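You operate a simulated robot arm through the tools that you are given. There is no shell and no other tool. Be economical: measure what you need, move in short steps, check, and stop when the job is done.

The job below is to be done with a simulated robot arm. You get a single attempt, and the scene is never put back.

JOB
Brush off the pale dust and wipe up the dried slurry.
Fine: teal brush for the dust by the brown cup rack, purple wipe for the slurry by the ring peg; put both back. Set down upright: teal brush, purple wipe pad. What is to be rubbed or washed off counts as gone when no trace of it is left.

It is judged by the outcome, as a careful person would: the job done as asked, and still so three seconds after it is handed in. It fails if anything else is knocked over, pushed out of place, dropped, spilled or broken.

ROBOT AND FRAMES
A 7-joint arm with a two-finger parallel gripper, hanging from a carriage that runs on a rail from [-1.983, -0.015] to [0.297, 0.002] (x, y) and turns from -354 to 334 degrees about z. Base frame: it is fixed where the carriage stands at the start and does not move with it; the origin is on the floor, on the carriage's upright axis, x ahead of it, y to its left, z up; the surface under the hand at the start is at about z = 0.76. Units: m, degrees, N and s.
With the tool pointing down near the work surface it reaches from about 0.1 to 0.54 m from the robot's upright axis, wherever it stands. Its first joint turns from -166.0 to 166.0 degrees. Places, roughly: beige dust cap [1.25, 0, 0.75]; black dust cap [1.25, 0, 0.75]; blue pin mount screw [0.7, 0, 0.8]; brown pin [1.25, 0, 0.75]; dried slurry by the ring peg [0.9, -0.2, 0.8]; gold holder one-and-two thumb screw [0.1, -0.3, 0.8]; gold holder three-and-four thumb screw [0.2, -0.4, 0.8]; gold seal ring [1.25, -0.25, 0.75]; one-dot orange pin [1.25, 0, 0.75]; one-dot teal pin [1.25, 0, 0.75]; pale dust by the cup rack [0.4, -0.3, 0.8]; purple holder one-and-two thumb screw [0.1, 0, 0.8]; purple holder three-and-four thumb screw [0.2, -0.1, 0.8]; red pin mount screw [0.6, 0, 0.8]; small teal box latch [1.3, -0.2, 0.8]; teal brush (8x4x5 cm) [0.3, -0.3, 0.8]. Payload 3.91 kg.
The tool frame sits at the grasp point between the pads (the TCP): z along the fingers, y along the line on which they close. The tips reach 0.03 m beyond it. Largest opening 0.11 m; finger width 0.02, thickness 0.01; the body of the gripper, 0.048 by 0.112 m, starts 0.055 m behind the TCP.
Orientation is told as [roll, pitch, yaw] about the base's x, y, z axes, in that order, counted from this pose: with the fingers straight down and closing along the base's y, the tool's x points along the base's -x, its y along +y and its z along -z.

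CONTROLS
- The arm moves only by the tool apply_moves. Its argument "rows" is a list that holds one entry, the list of rows, each a list of 7 numbers: the shift along the base's x, y, z in units of 300 mm (1.0 is 300 mm), then the turn, a rotation vector about the base's x, y, z in units of 60 degrees (1.0 is 60 degrees), then the finger opening in m, from 0 to 0.11. In form: [[[dx, dy, dz, ax, ay, az, fingers], ...]]. A call has 1 to 10 rows; each row is the pose to reach, as a shift and turn from the pose commanded when the call began. A call with a number of a shift or a turn outside -1 to 1 is refused whole. Each row takes 0.2 s and may step no farther than 0.05 m and 8.6 degrees from the row before; otherwise, or with a gripper value out of range, the whole call is refused. A pose out of reach is approached as far as the arm can. The call stops where the force on the tool passes 40 N (or 10 N more than at its start, if that is more) or the arm is blocked; 0.2 s more then pass. The fingers move at their own pace (about 0.108 m/s each) and stop on an object; they squeeze with about 24 N. The grip force told is the motor's: it shows also when the fingers shut on nothing. Time passes only in rows, and 0.2 s behind the last, so rows that repeat a pose let the fingers close. The reply holds the time, the measured pose of the TCP, the force on the tool along the base axes, the opening and the grip force, in the units named above and with some noise, with the torque about the TCP (base axes, N m) and any sound that the robot's microphone picked up.
- Cameras (640 x 400 px; columns grow to the right, rows downward): "scene" is now at [0.2425, -0.0321, 1.6929]; the picture's right is [-0.59, -0.81, 0.00], its down [-0.75, 0.55, -0.36] and it looks along [0.29, -0.21, -0.93] (base axes); focal length 253 px, centre (320, 200). "wrist" rides on the gripper at [0.072, 0.017, -0.103] in the tool frame; the picture's right is [-0.23, 0.97, 0.00], its down [-0.76, -0.18, -0.62] and it looks along [-0.61, -0.14, 0.78] (tool axes); focal length 222 px, centre (320, 200). There is no depth. A picture from a camera that has moved, and an enlarged one, comes with that camera's place and axes in the base frame and with its lens.
- snapshot(camera): a new picture of that camera. The clock stands still meanwhile.
- lift_body(by): slides the trunk up (or, below 0, down) by that many m; the arm and the scene camera ride with it, the base frame stays. It gives what a move gives, with no picture.
- roll_base(legs): drives the robot by 1 to 6 legs, each [ahead, left, turn to the left] in m, m and degrees, along the robot's own axes; the way and the turn of a leg run together, so that a leg with both is an arc; at most 1.5 m and 180 degrees a leg. The arm and the cameras ride along, it lands a little off, and it stops where it bumps. It keeps to its track: a leg is cut to what the track allows. It gives what a move gives.
- aim_head(pan, tilt): turns the head with the scene camera to pan (to the left, within 155 degrees either way) and tilt (down, from -29 to 69), counted from straight ahead of the robot. It gives what a move gives.
- inspect(camera, box): a new picture of the part [left, top, right, bottom] of that camera's present view, enlarged. The clock stands still meanwhile.
- finish_job(): hands the job in; it is judged then, once.

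Work in short steps. Places have to be worked out from the pictures, the camera data and where the tool is seen: move nearer, look again, correct. Check each grasp and each placing, and mend what went wrong. You have 120 turns and 98 pictures in all, those below and enlarged ones among them. Open the gripper and draw the arm clear of the work before you hand the job in, unless the task says otherwise; then end with one line.

The tools are called after ">>>" as name(argument=value, ...) on one line, values as JSON. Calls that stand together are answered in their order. apply_moves: Moves the arm, as the interface text tells. Its arguments: {"type":"object","properties":{"rows":{"type":"array","items":{"type":"array","items":{"type":"array","items":{"type":"number"}}}}},"required":["rows"]} The other tools are called the same way: lift_body (by) slides the trunk up or down; roll_base (legs) drives the base; aim_head (pan, tilt) turns the head that bears the scene camera; snapshot (camera) takes a picture; inspect (camera, box) takes an enlarged picture of a part of a camera's view; finish_job () hands the job in.

At the start:

```text
clock: 0.0
position: [0.3307, -0.2254, 1.0207]
tcp_rot: [-0.1, 0.0, 0.0]
wrist_force: [0.2, 0.2, 0.1]
moment: [-0.02, 0.0, 0.0]
grip_width: 0.1098
gripper_force: 0.1
trunk travel left (down, up): [-0.399, 0.181]
robot x, y, heading: [0.0001, -0.0014, -0.1]
head pan, tilt: [-36.3, 68.8]
```

scene: 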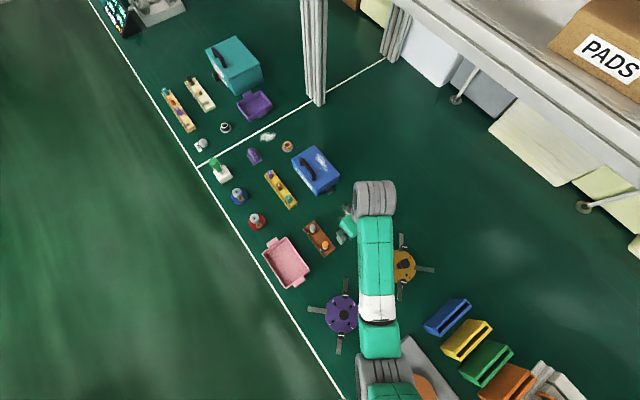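
wrist: 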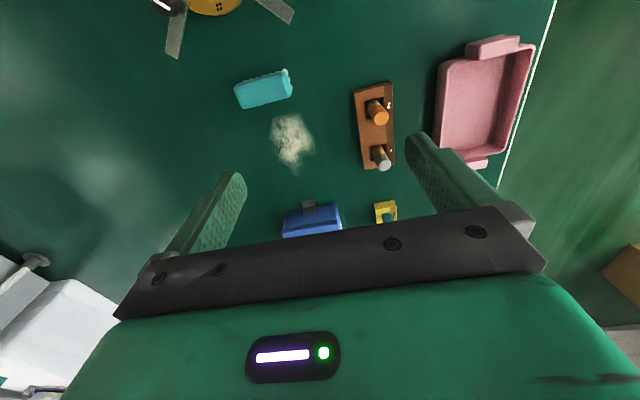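

The wrist view puts the brush near (0.31, -0.30) and the dust near (0.40, -0.29). I'll enlarge both before moving.

>>> inspect(camera="wrist", box=[200, 50, 420, 190])

>>> inspect(camera="scene", box=[180, 100, 380, 260])

```text
2.86 times, centred on (310, 120) of wrist
camera zoom: at [0.2577, -0.2103, 1.1246], right [0.23, 0.97, 0.0], down [0.76, -0.18, 0.62], along [0.61, -0.14, -0.78], focal length 635 px, centre (349, 429)
```

zoom: 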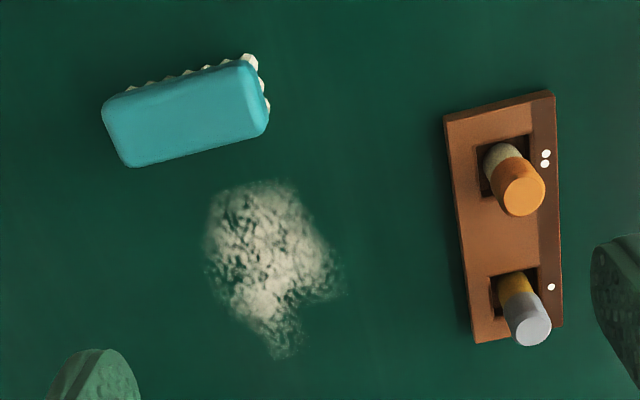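

```text
2.50 times, centred on (280, 180) of scene
camera zoom: at [0.2425, -0.0321, 1.6929], right [-0.59, -0.81, 0.0], down [-0.75, 0.55, -0.36], along [0.29, -0.21, -0.93], focal length 632 px, centre (420, 250)
```

zoom: 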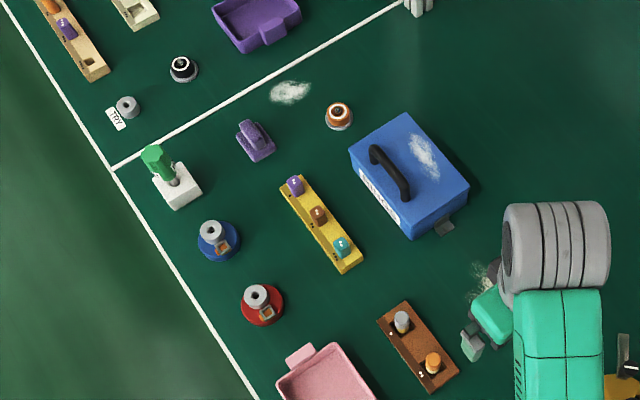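

The brush stands bristles down at about (0.31, -0.30), with its long axis along y. The dust covers x 0.355–0.475 and y -0.33 to -0.25. I'll drive 0.1 m ahead so the whole stroke is within reach.

>>> roll_base(legs=[[0.1, 0, 0]])

```text
clock: 1.2
position: [0.4318, -0.2276, 1.0224]
tcp_rot: [0.0, 0.0, 0.0]
wrist_force: [-0.7, -0.1, -0.1]
moment: [0.0, -0.03, 0.01]
grip_width: 0.1099
gripper_force: 0.0
trunk travel left (down, up): [-0.399, 0.181]
robot x, y, heading: [0.1042, 0.006, -0.1]
head pan, tilt: [-36.3, 68.8]
```

Next I move above the brush while turning the tool 60 degrees toward yaw -90.

>>> apply_moves(rows=[[[-0.05, -0.03, -0.02, 0, 0, -0.125, 0.09], [-0.1, -0.06, -0.04, 0, 0, -0.25, 0.09], [-0.15, -0.09, -0.06, 0, 0, -0.375, 0.09], [-0.2, -0.12, -0.08, 0, 0, -0.5, 0.09], [-0.25, -0.15, -0.1, 0, 0, -0.625, 0.09], [-0.3, -0.18, -0.12, 0, 0, -0.75, 0.09], [-0.35, -0.21, -0.14, 0, 0, -0.875, 0.09], [-0.406, -0.241, -0.167, 0, 0, -1.0, 0.09]]])

>>> apply_moves(rows=[[[0, 0, -0.02, 0, 0, -0.125, 0.08], [0, 0, -0.04, 0, 0, -0.25, 0.08], [0, 0, -0.06, 0, 0, -0.375, 0.08], [0, 0, -0.07, 0, 0, -0.5, 0.08]]])

>>> snapshot(camera="wrist")

>>> snapshot(camera="scene")

```text
clock: 3.0
position: [0.3118, -0.2987, 0.972]
tcp_rot: [0.0, 0.0, -60.3]
wrist_force: [0.8, 0.6, 0.5]
moment: [0.02, 0.0, 0.03]
grip_width: 0.09
gripper_force: 0.1
trunk travel left (down, up): [-0.399, 0.181]
robot x, y, heading: [0.101, -0.0013, -0.4]
head pan, tilt: [-36.3, 68.8]
```

```text
clock: 4.0
position: [0.3107, -0.2978, 0.9519]
tcp_rot: [0.0, 0.1, -90.2]
wrist_force: [0.4, -0.2, 0.5]
moment: [0.01, -0.01, 0.0]
grip_width: 0.0801
gripper_force: 0.1
trunk travel left (down, up): [-0.399, 0.181]
robot x, y, heading: [0.1033, -0.0012, 0.0]
head pan, tilt: [-36.3, 68.8]
```

```text
93 pictures are left
camera wrist: at [0.3273, -0.2273, 1.0545], right [0.97, -0.23, 0.0], down [-0.18, -0.76, 0.62], along [-0.14, -0.61, -0.78], focal length 222 px, centre (320, 200)
```

wrist: 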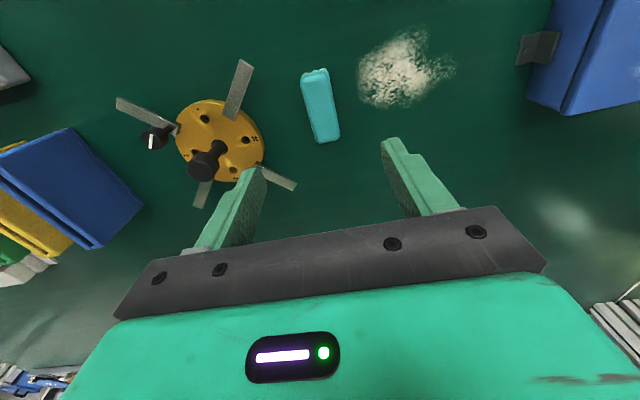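

```text
92 pictures are left
camera scene: at [0.3449, -0.0316, 1.6929], right [-0.59, -0.81, 0.0], down [-0.75, 0.55, -0.36], along [0.29, -0.21, -0.93], focal length 253 px, centre (320, 200)
```

scene: 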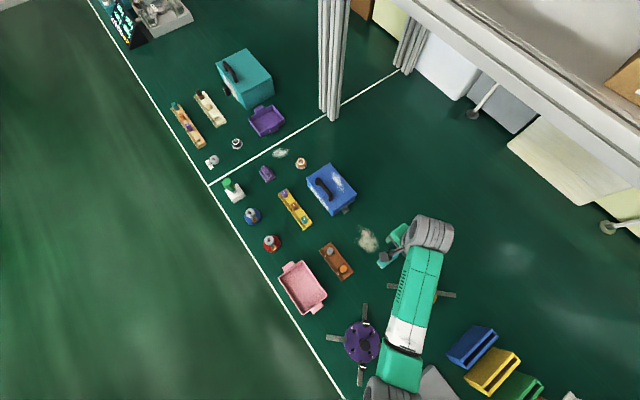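

The brush centre is confirmed at (0.311, -0.298), and the gold holder's edge is at x ≈ 0.235, so narrow fingers clear it. I descend to z ≈ 0.803 with a 0.065 opening.

>>> apply_moves(rows=[[[0, 0, -0.1, 0, 0, 0, 0.065], [0.002, 0, -0.2, 0, 0, 0, 0.065], [0.002, 0, -0.3, 0, 0, 0, 0.065], [0.002, 0, -0.36, 0, 0, 0, 0.065]]])

>>> snapshot(camera="wrist")

```text
clock: 5.0
position: [0.3108, -0.2983, 0.843]
tcp_rot: [0.0, -0.1, -90.2]
wrist_force: [0.0, -0.4, 0.0]
moment: [-0.01, 0.02, 0.03]
grip_width: 0.0649
gripper_force: 0.1
trunk travel left (down, up): [-0.399, 0.181]
robot x, y, heading: [0.0969, -0.0032, 0.0]
head pan, tilt: [-36.3, 68.8]
```

```text
91 pictures are left
camera wrist: at [0.3279, -0.2261, 0.946], right [0.97, -0.23, 0.0], down [-0.18, -0.76, 0.62], along [-0.14, -0.61, -0.78], focal length 222 px, centre (320, 200)
```

wrist: 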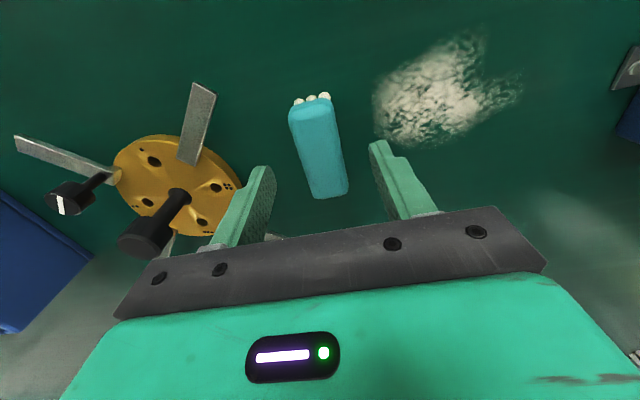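

The brush sits centred between the fingers. I descend the rest of the way and close.

>>> apply_moves(rows=[[[0, 0, -0.07, 0, 0, 0, 0.065], [0, 0, -0.13, 0, 0, 0, 0.065], [0, 0, -0.13, 0, 0, 0, 0.02], [0, 0, -0.13, 0, 0, 0, 0.02], [0, 0, -0.13, 0, 0, 0, 0.02]]])

>>> inspect(camera="wrist", box=[200, 50, 460, 230])

```text
clock: 6.2
position: [0.3109, -0.2967, 0.8024]
tcp_rot: [0.0, 0.0, -90.1]
wrist_force: [-0.7, -0.1, 0.8]
moment: [-0.03, -0.02, 0.02]
grip_width: 0.0314
gripper_force: 23.4
trunk travel left (down, up): [-0.399, 0.181]
robot x, y, heading: [0.1018, 0.0028, 0.2]
head pan, tilt: [-36.3, 68.8]
```

```text
2.22 times, centred on (330, 140) of wrist
camera zoom: at [0.3277, -0.2249, 0.9065], right [0.97, -0.23, 0.0], down [-0.18, -0.76, 0.62], along [-0.14, -0.61, -0.78], focal length 494 px, centre (298, 333)
```

zoom: 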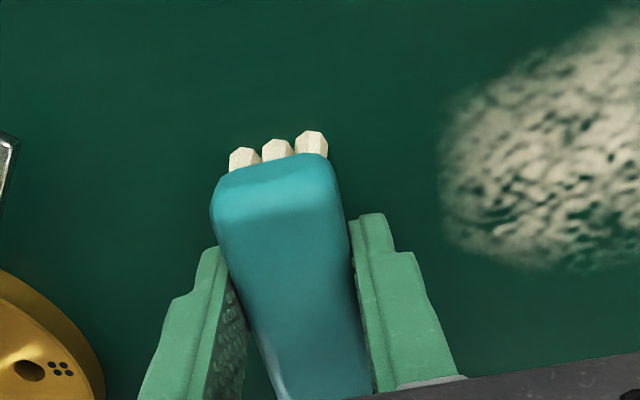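

The grip is firm at 31 mm. I press about 1 mm and sweep forward along x through the dust, stopping at x ≈ 0.47 to stay clear of the blue box.

>>> apply_moves(rows=[[[0.05, 0.005, -0.003, 0, 0, 0, 0.02], [0.11, 0.01, -0.005, 0, 0, 0, 0.02], [0.17, 0.02, -0.005, 0, 0, 0, 0.02], [0.23, 0.02, -0.005, 0, 0, 0, 0.02], [0.29, 0.02, -0.005, 0, 0, 0, 0.02], [0.35, 0.02, -0.005, 0, 0, 0, 0.02], [0.41, 0.02, -0.005, 0, 0, 0, 0.02], [0.47, 0.02, -0.005, 0, 0, 0, 0.02], [0.53, 0.02, -0.005, 0, 0, 0, 0.02]]])

>>> snapshot(camera="wrist")

```text
clock: 8.2
position: [0.4702, -0.2931, 0.8032]
tcp_rot: [-0.1, 0.0, -89.9]
wrist_force: [-0.7, 0.6, -0.5]
moment: [-0.01, -0.05, 0.02]
grip_width: 0.0312
gripper_force: 24.4
trunk travel left (down, up): [-0.399, 0.181]
robot x, y, heading: [0.1009, 0.0049, -0.4]
head pan, tilt: [-36.3, 68.8]
```

```text
89 pictures are left
camera wrist: at [0.4863, -0.2215, 0.9053], right [0.97, -0.23, 0.0], down [-0.18, -0.76, 0.62], along [-0.14, -0.61, -0.78], focal length 222 px, centre (320, 200)
```

wrist: 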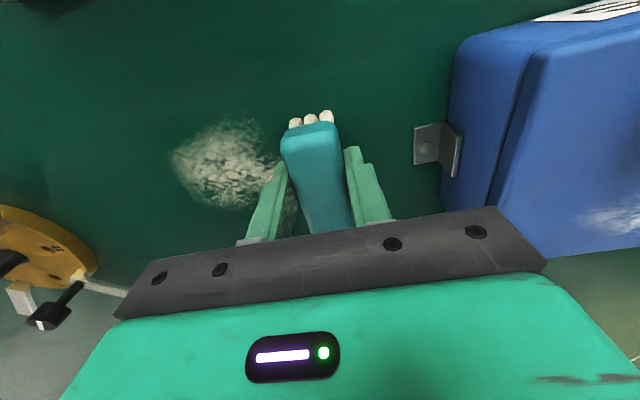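

Forces are near zero, so the bristles barely touched. I press down in small steps here to find contact.

>>> apply_moves(rows=[[[0, 0, -0.006, 0, 0, 0, 0.02], [0, 0, -0.012, 0, 0, 0, 0.02], [0, 0, -0.016, 0, 0, 0, 0.02]]])

```text
clock: 9.0
position: [0.4703, -0.2933, 0.7983]
tcp_rot: [0.1, 0.0, -90.1]
wrist_force: [-2.8, 1.5, 16.8]
moment: [-0.01, 0.07, -0.02]
grip_width: 0.0318
gripper_force: 24.0
trunk travel left (down, up): [-0.399, 0.181]
robot x, y, heading: [0.1018, 0.0015, -0.0]
head pan, tilt: [-36.3, 68.8]
```

About 17 N of contact. I sweep back along x to 0.345 at this height.

>>> apply_moves(rows=[[[-0.05, 0, 0.002, 0, 0, 0, 0.02], [-0.1, 0, 0.002, 0, 0, 0, 0.02], [-0.15, 0, 0.002, 0, 0, 0, 0.02], [-0.2, 0, 0.002, 0, 0, 0, 0.02], [-0.25, 0, 0.002, 0, 0, 0, 0.02], [-0.3, 0, 0.002, 0, 0, 0, 0.02], [-0.35, 0, 0.002, 0, 0, 0, 0.02], [-0.4, 0, 0.002, 0, 0, 0, 0.02], [-0.45, 0, 0.002, 0, 0, 0, 0.02]]])

>>> snapshot(camera="wrist")

```text
clock: 11.0
position: [0.3381, -0.2943, 0.799]
tcp_rot: [0.1, 0.0, -90.0]
wrist_force: [2.9, 0.4, 12.9]
moment: [0.0, 0.01, 0.04]
grip_width: 0.0314
gripper_force: 24.2
trunk travel left (down, up): [-0.399, 0.181]
robot x, y, heading: [0.1001, -0.0019, 0.0]
head pan, tilt: [-36.3, 68.8]
```

```text
88 pictures are left
camera wrist: at [0.3538, -0.2215, 0.9013], right [0.97, -0.23, 0.0], down [-0.18, -0.76, 0.62], along [-0.14, -0.61, -0.78], focal length 222 px, centre (320, 200)
```

wrist: 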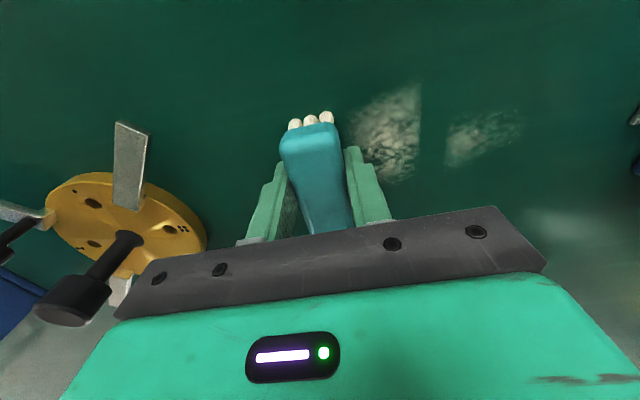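

The dust is fading and one strip is already clear. I continue forward strokes at the same pressure, shifting y slightly.

>>> apply_moves(rows=[[[0.05, 0.03, 0, 0, 0, 0, 0.02], [0.1, 0.03, 0, 0, 0, 0, 0.02], [0.15, 0.03, 0, 0, 0, 0, 0.02], [0.2, 0.03, 0, 0, 0, 0, 0.02], [0.25, 0.03, 0, 0, 0, 0, 0.02], [0.3, 0.03, 0, 0, 0, 0, 0.02], [0.35, 0.03, 0, 0, 0, 0, 0.02], [0.4, 0.03, 0, 0, 0, 0, 0.02], [0.45, 0.03, 0, 0, 0, 0, 0.02]]])

>>> apply_moves(rows=[[[-0.05, -0.06, 0, 0, 0, 0, 0.02], [-0.1, -0.06, 0, 0, 0, 0, 0.02], [-0.15, -0.06, 0, 0, 0, 0, 0.02], [-0.2, -0.06, 0, 0, 0, 0, 0.02], [-0.25, -0.06, 0, 0, 0, 0, 0.02], [-0.3, -0.06, 0, 0, 0, 0, 0.02], [-0.35, -0.06, 0, 0, 0, 0, 0.02], [-0.4, -0.06, 0, 0, 0, 0, 0.02], [-0.45, -0.06, 0, 0, 0, 0, 0.02]]])

>>> snapshot(camera="wrist")

```text
clock: 13.0
position: [0.4724, -0.2821, 0.7977]
tcp_rot: [0.0, 0.0, -90.1]
wrist_force: [-0.2, 0.6, 0.3]
moment: [-0.02, -0.03, 0.01]
grip_width: 0.0315
gripper_force: 24.0
trunk travel left (down, up): [-0.399, 0.181]
robot x, y, heading: [0.1031, 0.0027, 0.0]
head pan, tilt: [-36.3, 68.8]
```

```text
clock: 15.0
position: [0.3362, -0.3034, 0.7982]
tcp_rot: [0.0, 0.0, -90.1]
wrist_force: [0.3, 0.4, -0.4]
moment: [0.02, 0.01, 0.01]
grip_width: 0.0312
gripper_force: 23.8
trunk travel left (down, up): [-0.399, 0.181]
robot x, y, heading: [0.1007, -0.0013, -0.2]
head pan, tilt: [-36.3, 68.8]
```

```text
87 pictures are left
camera wrist: at [0.3533, -0.2315, 0.9007], right [0.97, -0.23, 0.0], down [-0.18, -0.76, 0.62], along [-0.14, -0.61, -0.78], focal length 222 px, centre (320, 200)
```

wrist: 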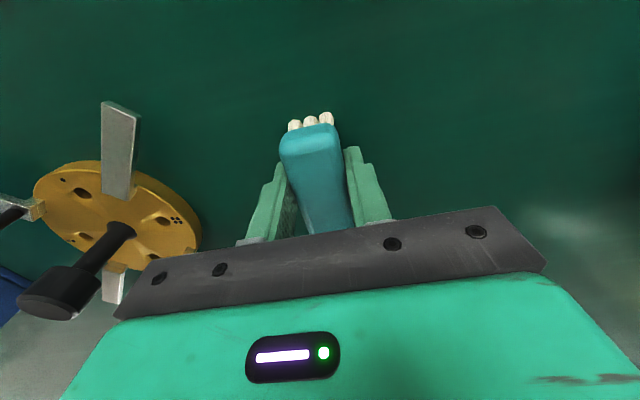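

The dust looks gone. I lift slightly and return to the brush's start place, then look for traces.

>>> apply_moves(rows=[[[0, 0, 0.1, 0, 0, 0, 0.02], [-0.04, 0.01, 0.2, 0, 0, 0, 0.02], [-0.084, 0.018, 0.35, 0, 0, 0, 0.02], [-0.084, 0.018, 0.5, 0, 0, 0, 0.02]]])

>>> inspect(camera="wrist", box=[300, 0, 560, 163])

>>> inspect(camera="scene", box=[300, 170, 460, 270])

```text
clock: 16.0
position: [0.3098, -0.2976, 0.9476]
tcp_rot: [0.1, 0.0, -90.1]
wrist_force: [-0.1, -0.1, -0.8]
moment: [0.01, -0.01, -0.03]
grip_width: 0.0314
gripper_force: 23.6
trunk travel left (down, up): [-0.399, 0.181]
robot x, y, heading: [0.1015, 0.0029, -0.4]
head pan, tilt: [-36.3, 68.8]
```

```text
2.45 times, centred on (430, 82) of wrist
camera zoom: at [0.3262, -0.2258, 1.0505], right [0.97, -0.23, 0.0], down [-0.18, -0.76, 0.62], along [-0.14, -0.61, -0.78], focal length 545 px, centre (50, 491)
```

zoom: 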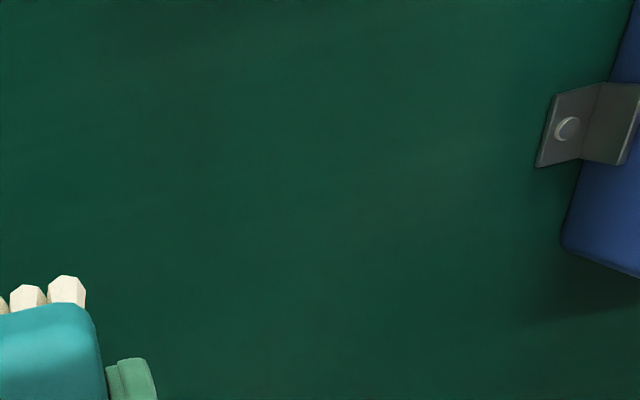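

```text
4.00 times, centred on (380, 220) of scene
camera zoom: at [0.3448, -0.0315, 1.6928], right [-0.59, -0.81, 0.0], down [-0.75, 0.55, -0.36], along [0.29, -0.21, -0.93], focal length 1012 px, centre (80, 120)
```

zoom: 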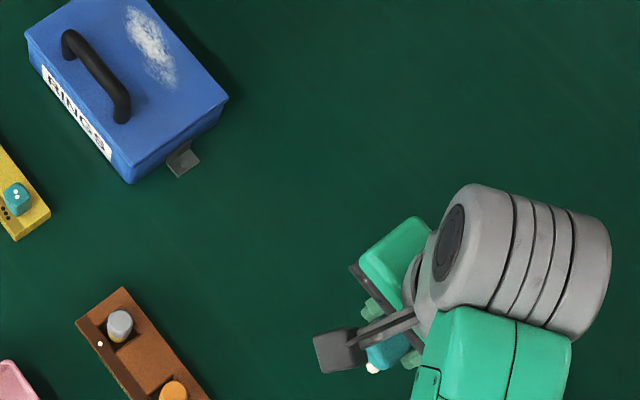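

No trace is left. I set the brush down at its start place, z ≈ 0.798.

>>> apply_moves(rows=[[[0, 0, -0.12, 0, 0, 0, 0.02], [0, 0, -0.24, 0, 0, 0, 0.02], [0, 0, -0.36, 0, 0, 0, 0.02], [0, 0, -0.44, 0, 0, 0, 0.02], [0, 0, -0.48, 0, 0, 0, 0.02], [0, 0, -0.498, 0, 0, 0, 0.02]]])

```text
clock: 17.4
position: [0.3101, -0.296, 0.7986]
tcp_rot: [0.0, 0.0, -90.2]
wrist_force: [1.1, -0.7, -1.2]
moment: [0.04, -0.04, 0.01]
grip_width: 0.0314
gripper_force: 24.1
trunk travel left (down, up): [-0.399, 0.181]
robot x, y, heading: [0.1035, -0.0005, 0.3]
head pan, tilt: [-36.3, 68.8]
```

A gentle touch down by another 0.6 mm, then I open and rise.

>>> apply_moves(rows=[[[0, 0, -0.002, 0, 0, 0, 0.02], [0, 0, -0.002, 0, 0, 0, 0.045], [0, 0, -0.002, 0, 0, 0, 0.065], [0, 0, -0.002, 0, 0, 0, 0.065], [0, 0, 0.1, 0, 0, 0, 0.065], [0, 0, 0.25, 0, 0, 0, 0.065], [0, 0, 0.4, 0, 0, 0, 0.065], [0, 0, 0.55, 0, 0, 0, 0.065], [0, 0, 0.7, 0, 0, 0, 0.065]]])

>>> inspect(camera="wrist", box=[100, 0, 500, 250])

```text
clock: 19.4
position: [0.3094, -0.2931, 1.0085]
tcp_rot: [0.0, 0.1, -90.1]
wrist_force: [-0.2, -0.2, -0.1]
moment: [0.0, -0.02, -0.02]
grip_width: 0.0652
gripper_force: 0.0
trunk travel left (down, up): [-0.399, 0.181]
robot x, y, heading: [0.1026, -0.0012, -0.0]
head pan, tilt: [-36.3, 68.8]
```

```text
1.60 times, centred on (300, 125) of wrist
camera zoom: at [0.328, -0.2221, 1.1119], right [0.97, -0.23, 0.0], down [-0.18, -0.76, 0.62], along [-0.14, -0.61, -0.78], focal length 355 px, centre (352, 320)
```

zoom: 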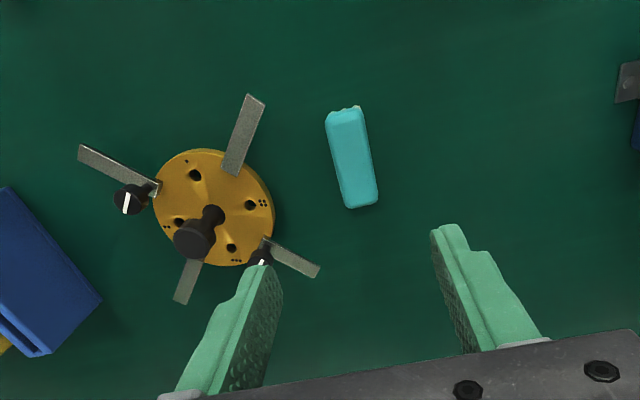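

The brush is back upright. Now I drive to the rail's forward end and look at the wipe area.

>>> roll_base(legs=[[0.195, 0, 0]])

>>> aim_head(pan=-15, tilt=60)

>>> snapshot(camera="scene")

```text
clock: 20.9
position: [0.5005, -0.2941, 1.0081]
tcp_rot: [0.0, 0.0, -90.4]
wrist_force: [0.2, 0.6, -0.6]
moment: [-0.03, -0.01, 0.03]
grip_width: 0.065
gripper_force: 0.0
trunk travel left (down, up): [-0.399, 0.181]
robot x, y, heading: [0.2936, 0.0007, -0.3]
head pan, tilt: [-36.3, 68.8]
```

```text
clock: 21.8
position: [0.5001, -0.2941, 1.0079]
tcp_rot: [0.0, 0.0, -90.4]
wrist_force: [-1.0, 0.1, 0.1]
moment: [-0.01, -0.03, -0.02]
grip_width: 0.0648
gripper_force: 0.0
trunk travel left (down, up): [-0.399, 0.181]
robot x, y, heading: [0.2917, 0.0007, -0.5]
head pan, tilt: [-15.0, 60.0]
```

```text
83 pictures are left
camera scene: at [0.5551, -0.0158, 1.7023], right [-0.27, -0.96, 0.0], down [-0.83, 0.23, -0.5], along [0.48, -0.13, -0.87], focal length 253 px, centre (320, 200)
```

scene: 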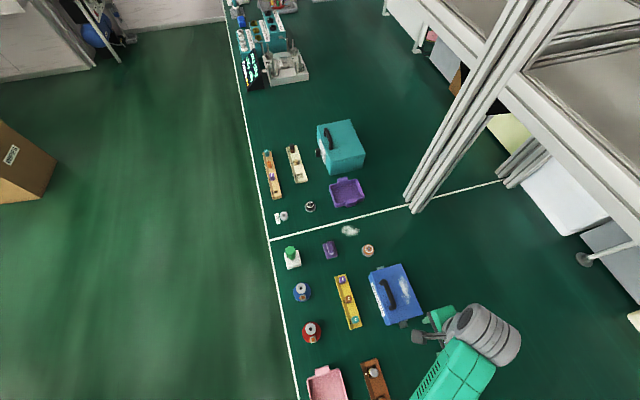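

I enlarge the area around the purple wipe and the slurry.

>>> inspect(camera="scene", box=[260, 190, 440, 302])

```text
3.56 times, centred on (350, 246) of scene
camera zoom: at [0.5551, -0.0158, 1.7023], right [-0.27, -0.96, 0.0], down [-0.83, 0.23, -0.5], along [0.48, -0.13, -0.87], focal length 900 px, centre (213, 36)
```

zoom: 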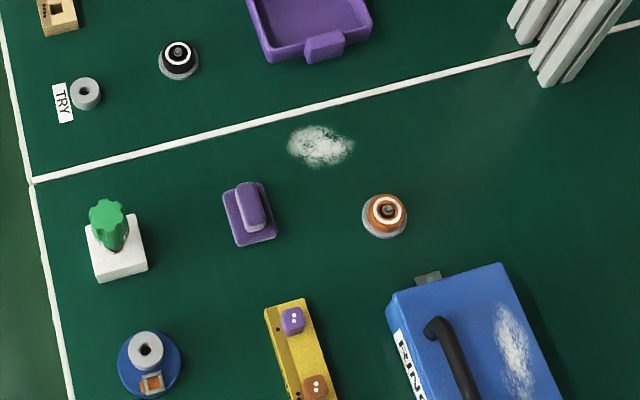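

The wipe pad is centred at about (0.846, -0.134), with its base and handle running along x, so I'll grip with yaw near 0. The slurry is at (0.91, -0.23). Reach is tight, so I'll move out and test it.

>>> apply_moves(rows=[[[0.09, 0.05, 0, 0, 0, 0.1, 0.065], [0.18, 0.1, 0, 0, 0, 0.2, 0.065], [0.27, 0.16, 0, 0, 0, 0.3, 0.065], [0.36, 0.21, 0, 0, 0, 0.4, 0.065], [0.45, 0.27, 0, 0, 0, 0.5, 0.065], [0.54, 0.32, 0, 0, 0, 0.6, 0.065], [0.63, 0.38, 0, 0, 0, 0.7, 0.065], [0.72, 0.43, 0, 0, 0, 0.8, 0.065], [0.81, 0.49, 0, 0, 0, 0.9, 0.065], [0.9, 0.54, 0, 0, 0, 1.0, 0.065]]])

>>> apply_moves(rows=[[[0, 0, 0, 0, 0, 0.125, 0.065], [0, 0, 0, 0, 0, 0.25, 0.065], [0.03, 0, 0, 0, 0, 0.375, 0.065], [0.06, 0, 0, 0, 0, 0.5, 0.065]]])

>>> snapshot(camera="wrist")

```text
clock: 24.0
position: [0.7691, -0.1308, 1.0098]
tcp_rot: [-0.1, -0.1, -30.3]
wrist_force: [0.1, 0.1, 0.1]
moment: [0.01, -0.01, -0.01]
grip_width: 0.0652
gripper_force: 0.1
trunk travel left (down, up): [-0.399, 0.181]
robot x, y, heading: [0.293, 0.0003, -0.3]
head pan, tilt: [-15.0, 60.0]
```

```text
clock: 25.0
position: [0.7877, -0.1325, 1.0072]
tcp_rot: [0.0, 0.0, -0.4]
wrist_force: [0.0, -0.3, -0.4]
moment: [0.01, 0.05, -0.02]
grip_width: 0.0648
gripper_force: 0.0
trunk travel left (down, up): [-0.399, 0.181]
robot x, y, heading: [0.2943, 0.0049, -0.3]
head pan, tilt: [-15.0, 60.0]
```

```text
81 pictures are left
camera wrist: at [0.7145, -0.1162, 1.1106], right [0.23, 0.97, 0.0], down [0.76, -0.18, 0.62], along [0.61, -0.14, -0.78], focal length 222 px, centre (320, 200)
```

wrist: 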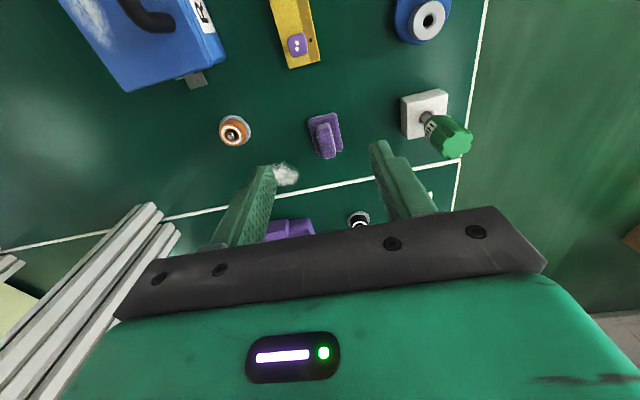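

Reach is fine so far. I move to above the wipe at x ≈ 0.847.

>>> apply_moves(rows=[[[0.1, 0, -0.05, 0, 0, 0, 0.065], [0.2, -0.003, -0.1, 0, 0, 0, 0.065], [0.2, -0.003, -0.2, 0, 0, 0, 0.065], [0.2, -0.003, -0.3, 0, 0, 0, 0.065]]])

>>> snapshot(camera="wrist")

```text
clock: 26.0
position: [0.8467, -0.1328, 0.9183]
tcp_rot: [0.0, 0.0, -0.3]
wrist_force: [0.6, -0.7, 0.6]
moment: [-0.01, 0.03, 0.03]
grip_width: 0.0651
gripper_force: 0.0
trunk travel left (down, up): [-0.399, 0.181]
robot x, y, heading: [0.2928, 0.0025, -0.4]
head pan, tilt: [-15.0, 60.0]
```

```text
80 pictures are left
camera wrist: at [0.7738, -0.1168, 1.0207], right [0.23, 0.97, 0.0], down [0.76, -0.18, 0.62], along [0.61, -0.15, -0.78], focal length 222 px, centre (320, 200)
```

wrist: 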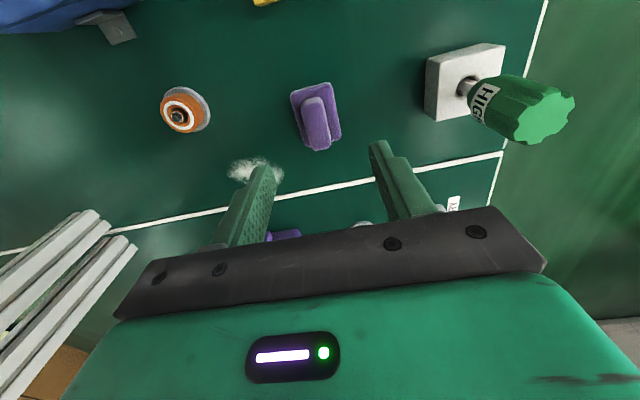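

The handle is aligned with x near (0.846, -0.138). I align y and go down part way to check the handle height.

>>> apply_moves(rows=[[[0, -0.01, -0.08, 0, 0, 0, 0.05], [0, -0.013, -0.16, 0, 0, 0, 0.05], [0, -0.013, -0.22, 0, 0, 0, 0.05]]])

>>> inspect(camera="wrist", box=[200, 60, 460, 222])

>>> inspect(camera="scene", box=[280, 190, 440, 290])

```text
clock: 26.8
position: [0.8432, -0.1349, 0.8541]
tcp_rot: [0.1, 0.0, -0.4]
wrist_force: [-0.3, 0.2, -0.3]
moment: [-0.01, 0.0, -0.01]
grip_width: 0.0503
gripper_force: 0.0
out of reach, approached as far as the arm can: row 3
trunk travel left (down, up): [-0.399, 0.181]
robot x, y, heading: [0.2939, 0.0006, -0.4]
head pan, tilt: [-15.0, 60.0]
```

```text
2.46 times, centred on (330, 141) of wrist
camera zoom: at [0.7701, -0.1186, 0.9578], right [0.23, 0.97, 0.0], down [0.76, -0.18, 0.62], along [0.61, -0.15, -0.78], focal length 547 px, centre (295, 345)
```

zoom: 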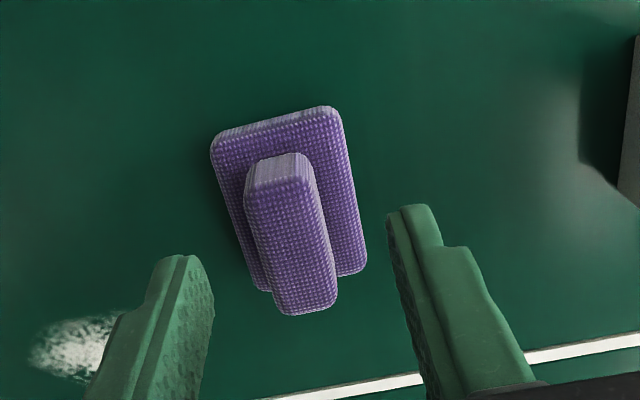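

```text
4.00 times, centred on (360, 240) of scene
camera zoom: at [0.5548, -0.0158, 1.7022], right [-0.27, -0.96, 0.0], down [-0.84, 0.23, -0.5], along [0.48, -0.13, -0.87], focal length 1012 px, centre (160, 40)
```

zoom: 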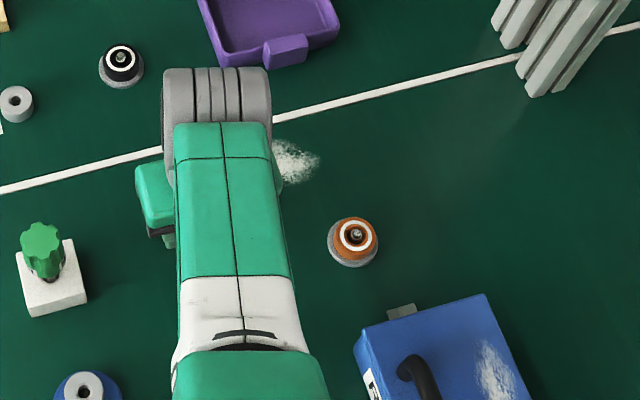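

At z 0.854 the reach limit shows, but it was fine higher up, so lowering the trunk should help. I raise the hand 0.2 m first, then lower the trunk by 0.2 m.

>>> apply_moves(rows=[[[0, 0, 0.15, 0, 0, 0, 0.05], [0, 0, 0.3, 0, 0, 0, 0.05], [0, 0, 0.45, 0, 0, 0, 0.05], [0, 0, 0.6, 0, 0, 0, 0.05], [0, 0, 0.7, 0, 0, 0, 0.05]]])

>>> lift_body(by=-0.1)

>>> snapshot(camera="scene")

```text
clock: 28.0
position: [0.8445, -0.136, 1.0685]
tcp_rot: [0.0, 0.1, -0.4]
wrist_force: [-0.6, 0.1, 0.7]
moment: [-0.03, 0.02, 0.01]
grip_width: 0.0503
gripper_force: 0.0
trunk travel left (down, up): [-0.399, 0.181]
robot x, y, heading: [0.2922, -0.0, -0.1]
head pan, tilt: [-15.0, 60.0]
```

```text
clock: 29.3
position: [0.8438, -0.1377, 0.9679]
tcp_rot: [0.1, 0.0, -0.4]
wrist_force: [0.3, 0.3, 0.9]
moment: [0.03, 0.0, 0.01]
grip_width: 0.05
gripper_force: 0.1
trunk travel left (down, up): [-0.299, 0.281]
robot x, y, heading: [0.2952, 0.0003, -0.3]
head pan, tilt: [-15.0, 60.0]
```

```text
77 pictures are left
camera scene: at [0.5551, -0.0158, 1.6023], right [-0.27, -0.96, 0.0], down [-0.83, 0.23, -0.5], along [0.48, -0.13, -0.87], focal length 253 px, centre (320, 200)
```

scene: 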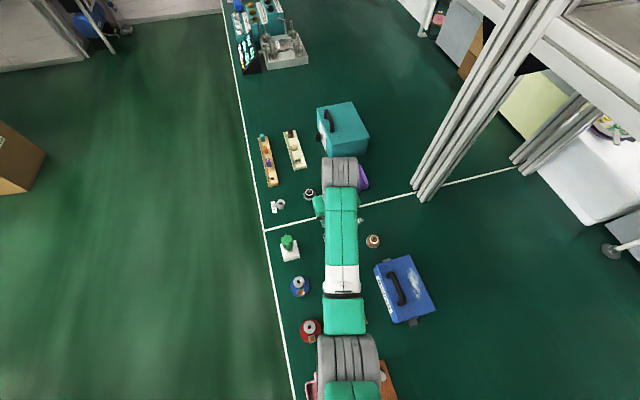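

The arm looks high above everything. I raise the hand and lower the trunk another 0.1 m.

>>> apply_moves(rows=[[[0, 0, 0.15, 0, 0, 0, 0.05], [0, 0, 0.25, 0, 0, 0, 0.05]]])

>>> lift_body(by=-0.1)

>>> apply_moves(rows=[[[0, 0, -0.1, 0, 0, 0, 0.05], [0, 0, -0.2, 0, 0, 0, 0.05], [0, 0, -0.3, 0, 0, 0, 0.05]]])

>>> snapshot(camera="wrist")

>>> snapshot(camera="scene")

```text
clock: 29.9
position: [0.8431, -0.1382, 1.0421]
tcp_rot: [0.0, 0.1, -0.4]
wrist_force: [-1.4, -1.6, -1.0]
moment: [0.08, -0.03, 0.02]
grip_width: 0.0501
gripper_force: 0.0
trunk travel left (down, up): [-0.299, 0.281]
robot x, y, heading: [0.2932, 0.0038, -0.1]
head pan, tilt: [-15.0, 60.0]
```

```text
clock: 31.2
position: [0.8439, -0.1355, 0.9436]
tcp_rot: [0.0, 0.1, -0.4]
wrist_force: [1.0, -0.1, 0.5]
moment: [-0.02, 0.03, 0.03]
grip_width: 0.0501
gripper_force: 0.1
trunk travel left (down, up): [-0.199, 0.381]
robot x, y, heading: [0.293, 0.007, -0.4]
head pan, tilt: [-15.0, 60.0]
```

```text
clock: 32.0
position: [0.8444, -0.1392, 0.8532]
tcp_rot: [0.0, 0.0, -0.4]
wrist_force: [-0.2, 0.0, -0.7]
moment: [-0.01, 0.0, -0.01]
grip_width: 0.0499
gripper_force: 0.1
trunk travel left (down, up): [-0.199, 0.381]
robot x, y, heading: [0.2929, 0.0034, -0.4]
head pan, tilt: [-15.0, 60.0]
```

```text
76 pictures are left
camera wrist: at [0.771, -0.1218, 0.9571], right [0.23, 0.97, 0.0], down [0.76, -0.18, 0.62], along [0.61, -0.15, -0.78], focal length 222 px, centre (320, 200)
```

wrist: 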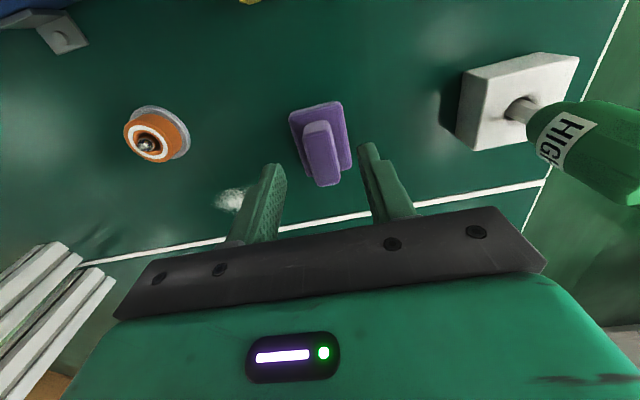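

```text
75 pictures are left
camera scene: at [0.555, -0.0158, 1.5023], right [-0.27, -0.96, 0.0], down [-0.84, 0.23, -0.5], along [0.48, -0.13, -0.87], focal length 253 px, centre (320, 200)
```

scene: 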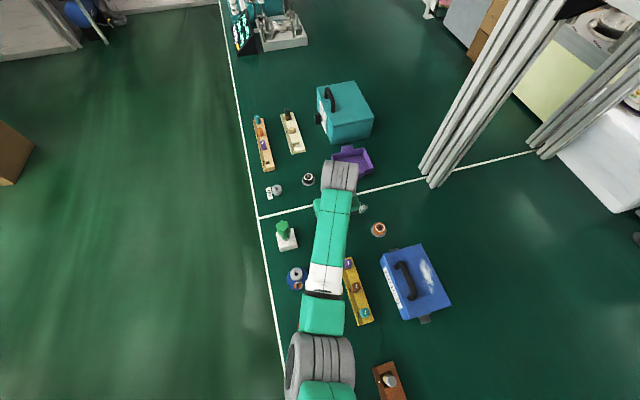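

Now within reach. Triangulating puts the handle top at z ≈ 0.81 and its centre at (0.845, -0.138). I descend to TCP 0.817, which leaves the tips just above the pad, and close.

>>> apply_moves(rows=[[[0.005, 0, -0.06, 0, 0, 0, 0.05], [0.005, 0, -0.12, 0, 0, 0, 0.05], [0.005, 0, -0.12, 0, 0, 0, 0.01], [0.005, 0, -0.12, 0, 0, 0, 0.01], [0.005, 0, -0.12, 0, 0, 0, 0.01]]])

>>> inspect(camera="wrist", box=[200, 80, 460, 242])

```text
clock: 33.2
position: [0.8455, -0.1365, 0.8179]
tcp_rot: [-0.1, 0.1, -0.5]
wrist_force: [0.5, 0.6, 0.4]
moment: [-0.01, -0.01, -0.02]
grip_width: 0.0209
gripper_force: 24.0
trunk travel left (down, up): [-0.199, 0.381]
robot x, y, heading: [0.2905, 0.0024, -0.6]
head pan, tilt: [-15.0, 60.0]
```

```text
2.46 times, centred on (330, 161) of wrist
camera zoom: at [0.7734, -0.1202, 0.921], right [0.23, 0.97, 0.0], down [0.76, -0.18, 0.62], along [0.61, -0.15, -0.78], focal length 547 px, centre (295, 296)
```

zoom: 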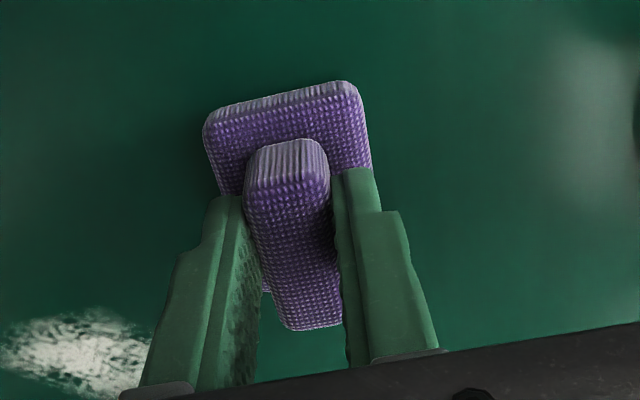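

The grip is good at 21 mm. The slurry spans x 0.88–0.932 and y -0.275 to -0.198. I lift, move to (0.906, -0.175), and stay 2 cm up to check reach.

>>> apply_moves(rows=[[[0, 0, 0.07, 0, 0, 0, 0.01], [0.05, -0.03, 0.07, 0, 0, 0, 0.01], [0.1, -0.07, 0.07, 0, 0, 0, 0.01], [0.15, -0.1, 0.07, 0, 0, 0, 0.01], [0.2, -0.128, 0.07, 0, 0, 0, 0.01], [0.2, -0.25, 0.07, 0, 0, 0, 0.01], [0.2, -0.37, 0.07, 0, 0, 0, 0.01], [0.2, -0.5, 0.07, 0, 0, 0, 0.01]]])

```text
clock: 35.0
position: [0.8927, -0.2834, 0.8423]
tcp_rot: [0.1, 0.0, -0.4]
wrist_force: [1.0, 0.5, 0.1]
moment: [0.01, 0.02, -0.02]
grip_width: 0.021
gripper_force: 23.5
out of reach, approached as far as the arm can: row 8
trunk travel left (down, up): [-0.199, 0.381]
robot x, y, heading: [0.2936, 0.0001, -0.3]
head pan, tilt: [-15.0, 60.0]
```

Just beyond reach at the far end. I raise the hand 0.1 m and lower the trunk a further 0.08 m.

>>> apply_moves(rows=[[[0, 0.05, 0.1, 0, 0, 0, 0.01], [0, 0.1, 0.2, 0, 0, 0, 0.01], [0, 0.15, 0.3, 0, 0, 0, 0.01]]])

>>> lift_body(by=-0.08)

>>> snapshot(camera="scene")

>>> snapshot(camera="wrist")

```text
clock: 35.8
position: [0.8953, -0.2388, 0.9327]
tcp_rot: [0.1, 0.0, -0.4]
wrist_force: [0.0, -1.1, -0.6]
moment: [0.03, 0.0, -0.02]
grip_width: 0.0207
gripper_force: 24.0
trunk travel left (down, up): [-0.199, 0.381]
robot x, y, heading: [0.2948, 0.0031, -0.0]
head pan, tilt: [-15.0, 60.0]
```

```text
clock: 37.0
position: [0.895, -0.2389, 0.8532]
tcp_rot: [0.1, 0.0, -0.5]
wrist_force: [0.4, -0.5, -0.9]
moment: [0.02, 0.01, -0.01]
grip_width: 0.0212
gripper_force: 24.5
trunk travel left (down, up): [-0.119, 0.461]
robot x, y, heading: [0.289, 0.0013, -0.3]
head pan, tilt: [-15.0, 60.0]
```

```text
73 pictures are left
camera scene: at [0.5552, -0.0158, 1.4223], right [-0.27, -0.96, 0.0], down [-0.83, 0.23, -0.5], along [0.48, -0.13, -0.87], focal length 253 px, centre (320, 200)
```

scene: 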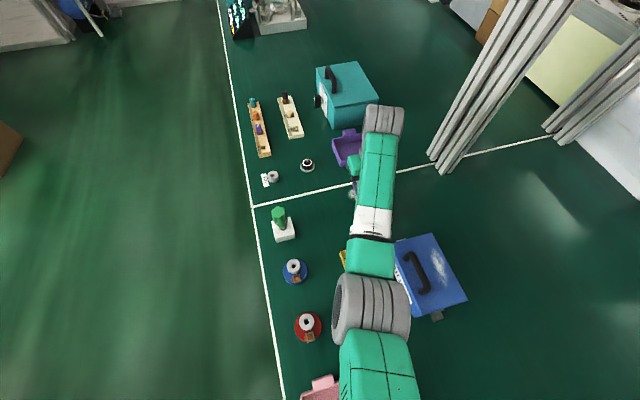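

```text
72 pictures are left
camera wrist: at [0.8224, -0.2221, 0.9559], right [0.23, 0.97, 0.0], down [0.76, -0.18, 0.62], along [0.61, -0.15, -0.78], focal length 222 px, centre (320, 200)
```

wrist: 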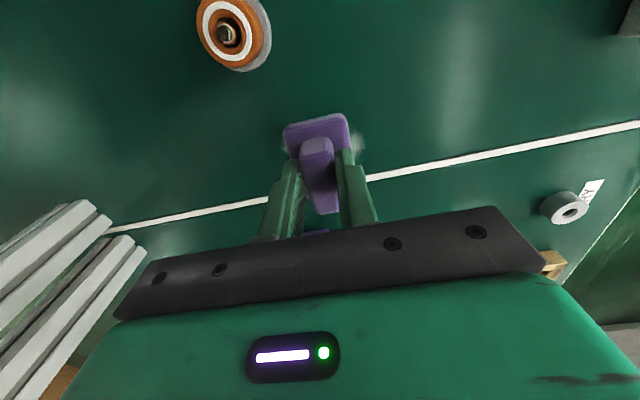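

The arm stays clear of the blue box, which begins at y < -0.24. I shift to the near side of the slurry and press down gently.

>>> apply_moves(rows=[[[0.037, 0.1, 0, 0, 0, 0, 0.01], [0.037, 0.15, -0.05, 0, 0, 0, 0.01], [0.037, 0.15, -0.1, 0, 0, 0, 0.01], [0.037, 0.15, -0.115, 0, 0, 0, 0.01], [0.037, 0.15, -0.125, 0, 0, 0, 0.01], [0.037, 0.15, -0.131, 0, 0, 0, 0.01]]])

>>> snapshot(camera="wrist")

```text
clock: 38.4
position: [0.908, -0.1938, 0.8153]
tcp_rot: [-0.1, -0.1, -0.4]
wrist_force: [-7.5, 3.7, 26.9]
moment: [0.11, 0.09, -0.01]
grip_width: 0.0211
gripper_force: 24.1
trunk travel left (down, up): [-0.119, 0.461]
robot x, y, heading: [0.2945, 0.0008, -0.6]
head pan, tilt: [-15.0, 60.0]
```

```text
71 pictures are left
camera wrist: at [0.8353, -0.1773, 0.9192], right [0.23, 0.97, 0.0], down [0.76, -0.18, 0.63], along [0.61, -0.15, -0.78], focal length 222 px, centre (320, 200)
```

wrist: 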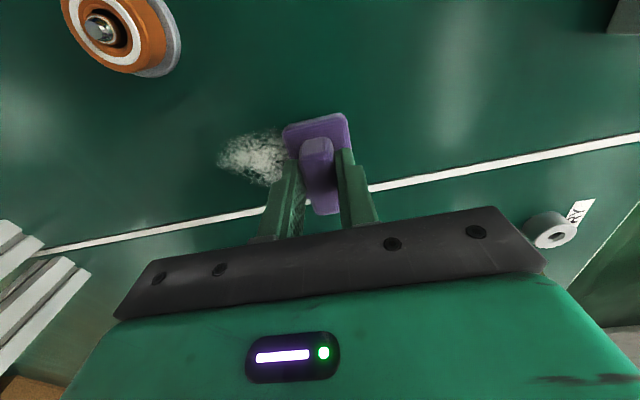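

Contact is solid at about 27 N, with the slurry right beside the pad. I ease up a touch and wipe toward -y.

>>> apply_moves(rows=[[[0, -0.03, 0.003, 0, 0, 0, 0.01], [0, -0.06, 0.003, 0, 0, 0, 0.01], [0, -0.09, 0.003, 0, 0, 0, 0.01], [0, -0.12, 0.003, 0, 0, 0, 0.01], [0, -0.15, 0.003, 0, 0, 0, 0.01], [0, -0.18, 0.003, 0, 0, 0, 0.01], [0, -0.21, 0.003, 0, 0, 0, 0.01], [0, -0.24, 0.003, 0, 0, 0, 0.01], [0, -0.26, 0.003, 0, 0, 0, 0.01]]])

>>> snapshot(camera="wrist")

```text
clock: 40.4
position: [0.9062, -0.2718, 0.8152]
tcp_rot: [0.0, 0.1, -0.4]
wrist_force: [-0.2, 4.5, 12.4]
moment: [0.1, -0.13, 0.07]
grip_width: 0.0211
gripper_force: 23.9
trunk travel left (down, up): [-0.119, 0.461]
robot x, y, heading: [0.294, 0.0018, -0.5]
head pan, tilt: [-15.0, 60.0]
```

```text
70 pictures are left
camera wrist: at [0.8348, -0.2549, 0.9183], right [0.23, 0.97, 0.0], down [0.76, -0.18, 0.62], along [0.61, -0.15, -0.78], focal length 222 px, centre (320, 200)
```

wrist: 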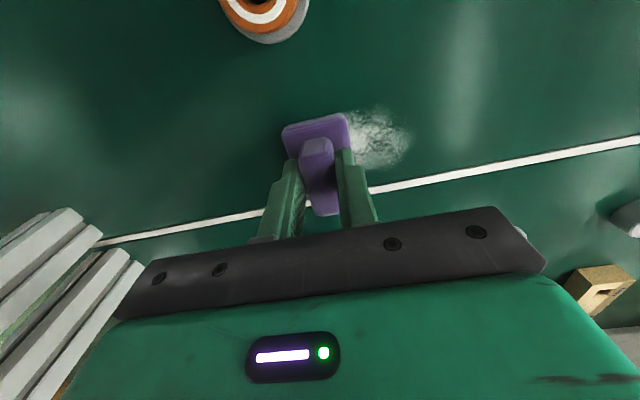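

The slurry is thinning. I wipe back, then forth again with slight x shifts.

>>> apply_moves(rows=[[[-0.02, 0.03, 0, 0, 0, 0, 0.01], [-0.02, 0.06, 0, 0, 0, 0, 0.01], [-0.02, 0.09, 0, 0, 0, 0, 0.01], [-0.02, 0.12, 0, 0, 0, 0, 0.01], [-0.02, 0.15, 0, 0, 0, 0, 0.01], [-0.02, 0.18, 0, 0, 0, 0, 0.01], [-0.02, 0.21, 0, 0, 0, 0, 0.01], [-0.02, 0.24, 0, 0, 0, 0, 0.01], [-0.02, 0.27, 0, 0, 0, 0, 0.01]]])

>>> apply_moves(rows=[[[0.03, -0.03, -0.003, 0, 0, 0, 0.01], [0.03, -0.06, -0.003, 0, 0, 0, 0.01], [0.03, -0.09, -0.003, 0, 0, 0, 0.01], [0.03, -0.12, -0.003, 0, 0, 0, 0.01], [0.03, -0.15, -0.003, 0, 0, 0, 0.01], [0.03, -0.18, -0.003, 0, 0, 0, 0.01], [0.03, -0.21, -0.003, 0, 0, 0, 0.01], [0.03, -0.24, -0.003, 0, 0, 0, 0.01], [0.03, -0.27, -0.003, 0, 0, 0, 0.01]]])

>>> snapshot(camera="wrist")

```text
clock: 42.4
position: [0.9012, -0.1927, 0.8152]
tcp_rot: [0.0, 0.0, -0.4]
wrist_force: [-0.3, -5.4, 11.9]
moment: [-0.13, -0.01, -0.03]
grip_width: 0.0211
gripper_force: 24.0
trunk travel left (down, up): [-0.119, 0.461]
robot x, y, heading: [0.2935, 0.0009, -0.5]
head pan, tilt: [-15.0, 60.0]
```

```text
clock: 44.4
position: [0.9096, -0.2718, 0.814]
tcp_rot: [0.0, 0.0, -0.3]
wrist_force: [0.8, 0.4, 5.9]
moment: [0.05, 0.0, 0.01]
grip_width: 0.021
gripper_force: 24.3
trunk travel left (down, up): [-0.119, 0.461]
robot x, y, heading: [0.2941, -0.0008, -0.5]
head pan, tilt: [-15.0, 60.0]
```

```text
69 pictures are left
camera wrist: at [0.8367, -0.2553, 0.9168], right [0.23, 0.97, 0.0], down [0.76, -0.18, 0.62], along [0.61, -0.15, -0.78], focal length 222 px, centre (320, 200)
```

wrist: 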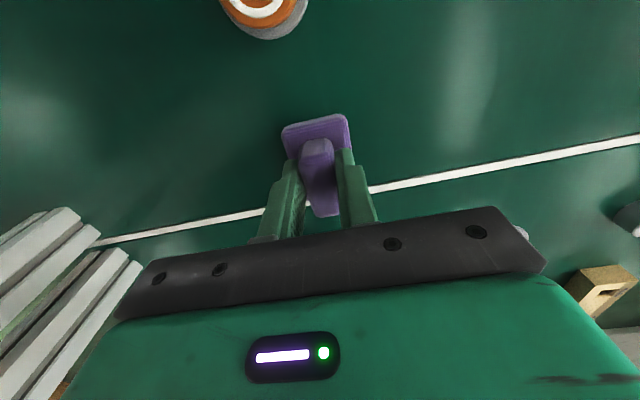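

It looks clear. I make one more pass back to cover the far end, then lift and inspect.

>>> apply_moves(rows=[[[-0.01, 0.03, -0.001, 0, 0, 0, 0.01], [-0.01, 0.06, -0.001, 0, 0, 0, 0.01], [-0.01, 0.09, -0.001, 0, 0, 0, 0.01], [-0.01, 0.12, -0.001, 0, 0, 0, 0.01], [-0.01, 0.15, -0.001, 0, 0, 0, 0.01], [-0.01, 0.18, -0.001, 0, 0, 0, 0.01], [-0.01, 0.21, -0.001, 0, 0, 0, 0.01], [-0.01, 0.25, 0.03, 0, 0, 0, 0.01], [-0.05, 0.32, 0.1, 0, 0, 0, 0.01], [-0.12, 0.4, 0.15, 0, 0, 0, 0.01]]])

>>> inspect(camera="wrist", box=[100, 60, 360, 240])

>>> inspect(camera="scene", box=[300, 130, 460, 230])

```text
clock: 46.6
position: [0.8724, -0.1501, 0.8603]
tcp_rot: [0.1, 0.0, -0.4]
wrist_force: [0.2, -0.3, -0.6]
moment: [-0.02, 0.02, 0.0]
grip_width: 0.021
gripper_force: 24.0
trunk travel left (down, up): [-0.119, 0.461]
robot x, y, heading: [0.2936, 0.0049, -0.5]
head pan, tilt: [-15.0, 60.0]
```

```text
2.22 times, centred on (230, 150) of wrist
camera zoom: at [0.7991, -0.134, 0.9636], right [0.23, 0.97, 0.0], down [0.76, -0.18, 0.62], along [0.61, -0.14, -0.78], focal length 494 px, centre (520, 311)
```

zoom: 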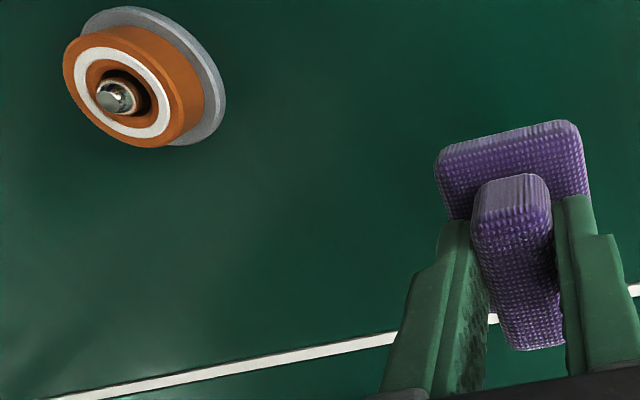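

```text
4.00 times, centred on (380, 180) of scene
camera zoom: at [0.5549, -0.0156, 1.4222], right [-0.27, -0.96, 0.0], down [-0.84, 0.23, -0.5], along [0.48, -0.13, -0.87], focal length 1012 px, centre (80, 280)
```

zoom: 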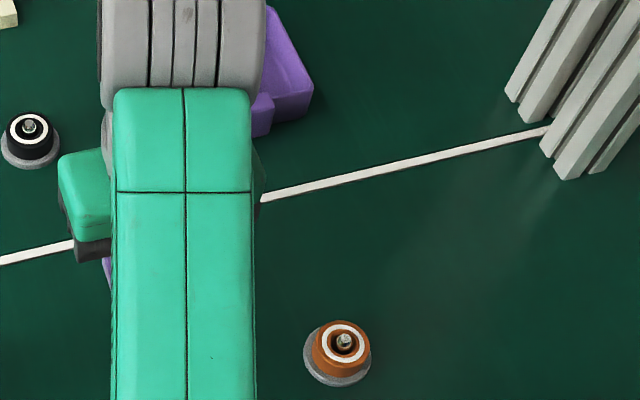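

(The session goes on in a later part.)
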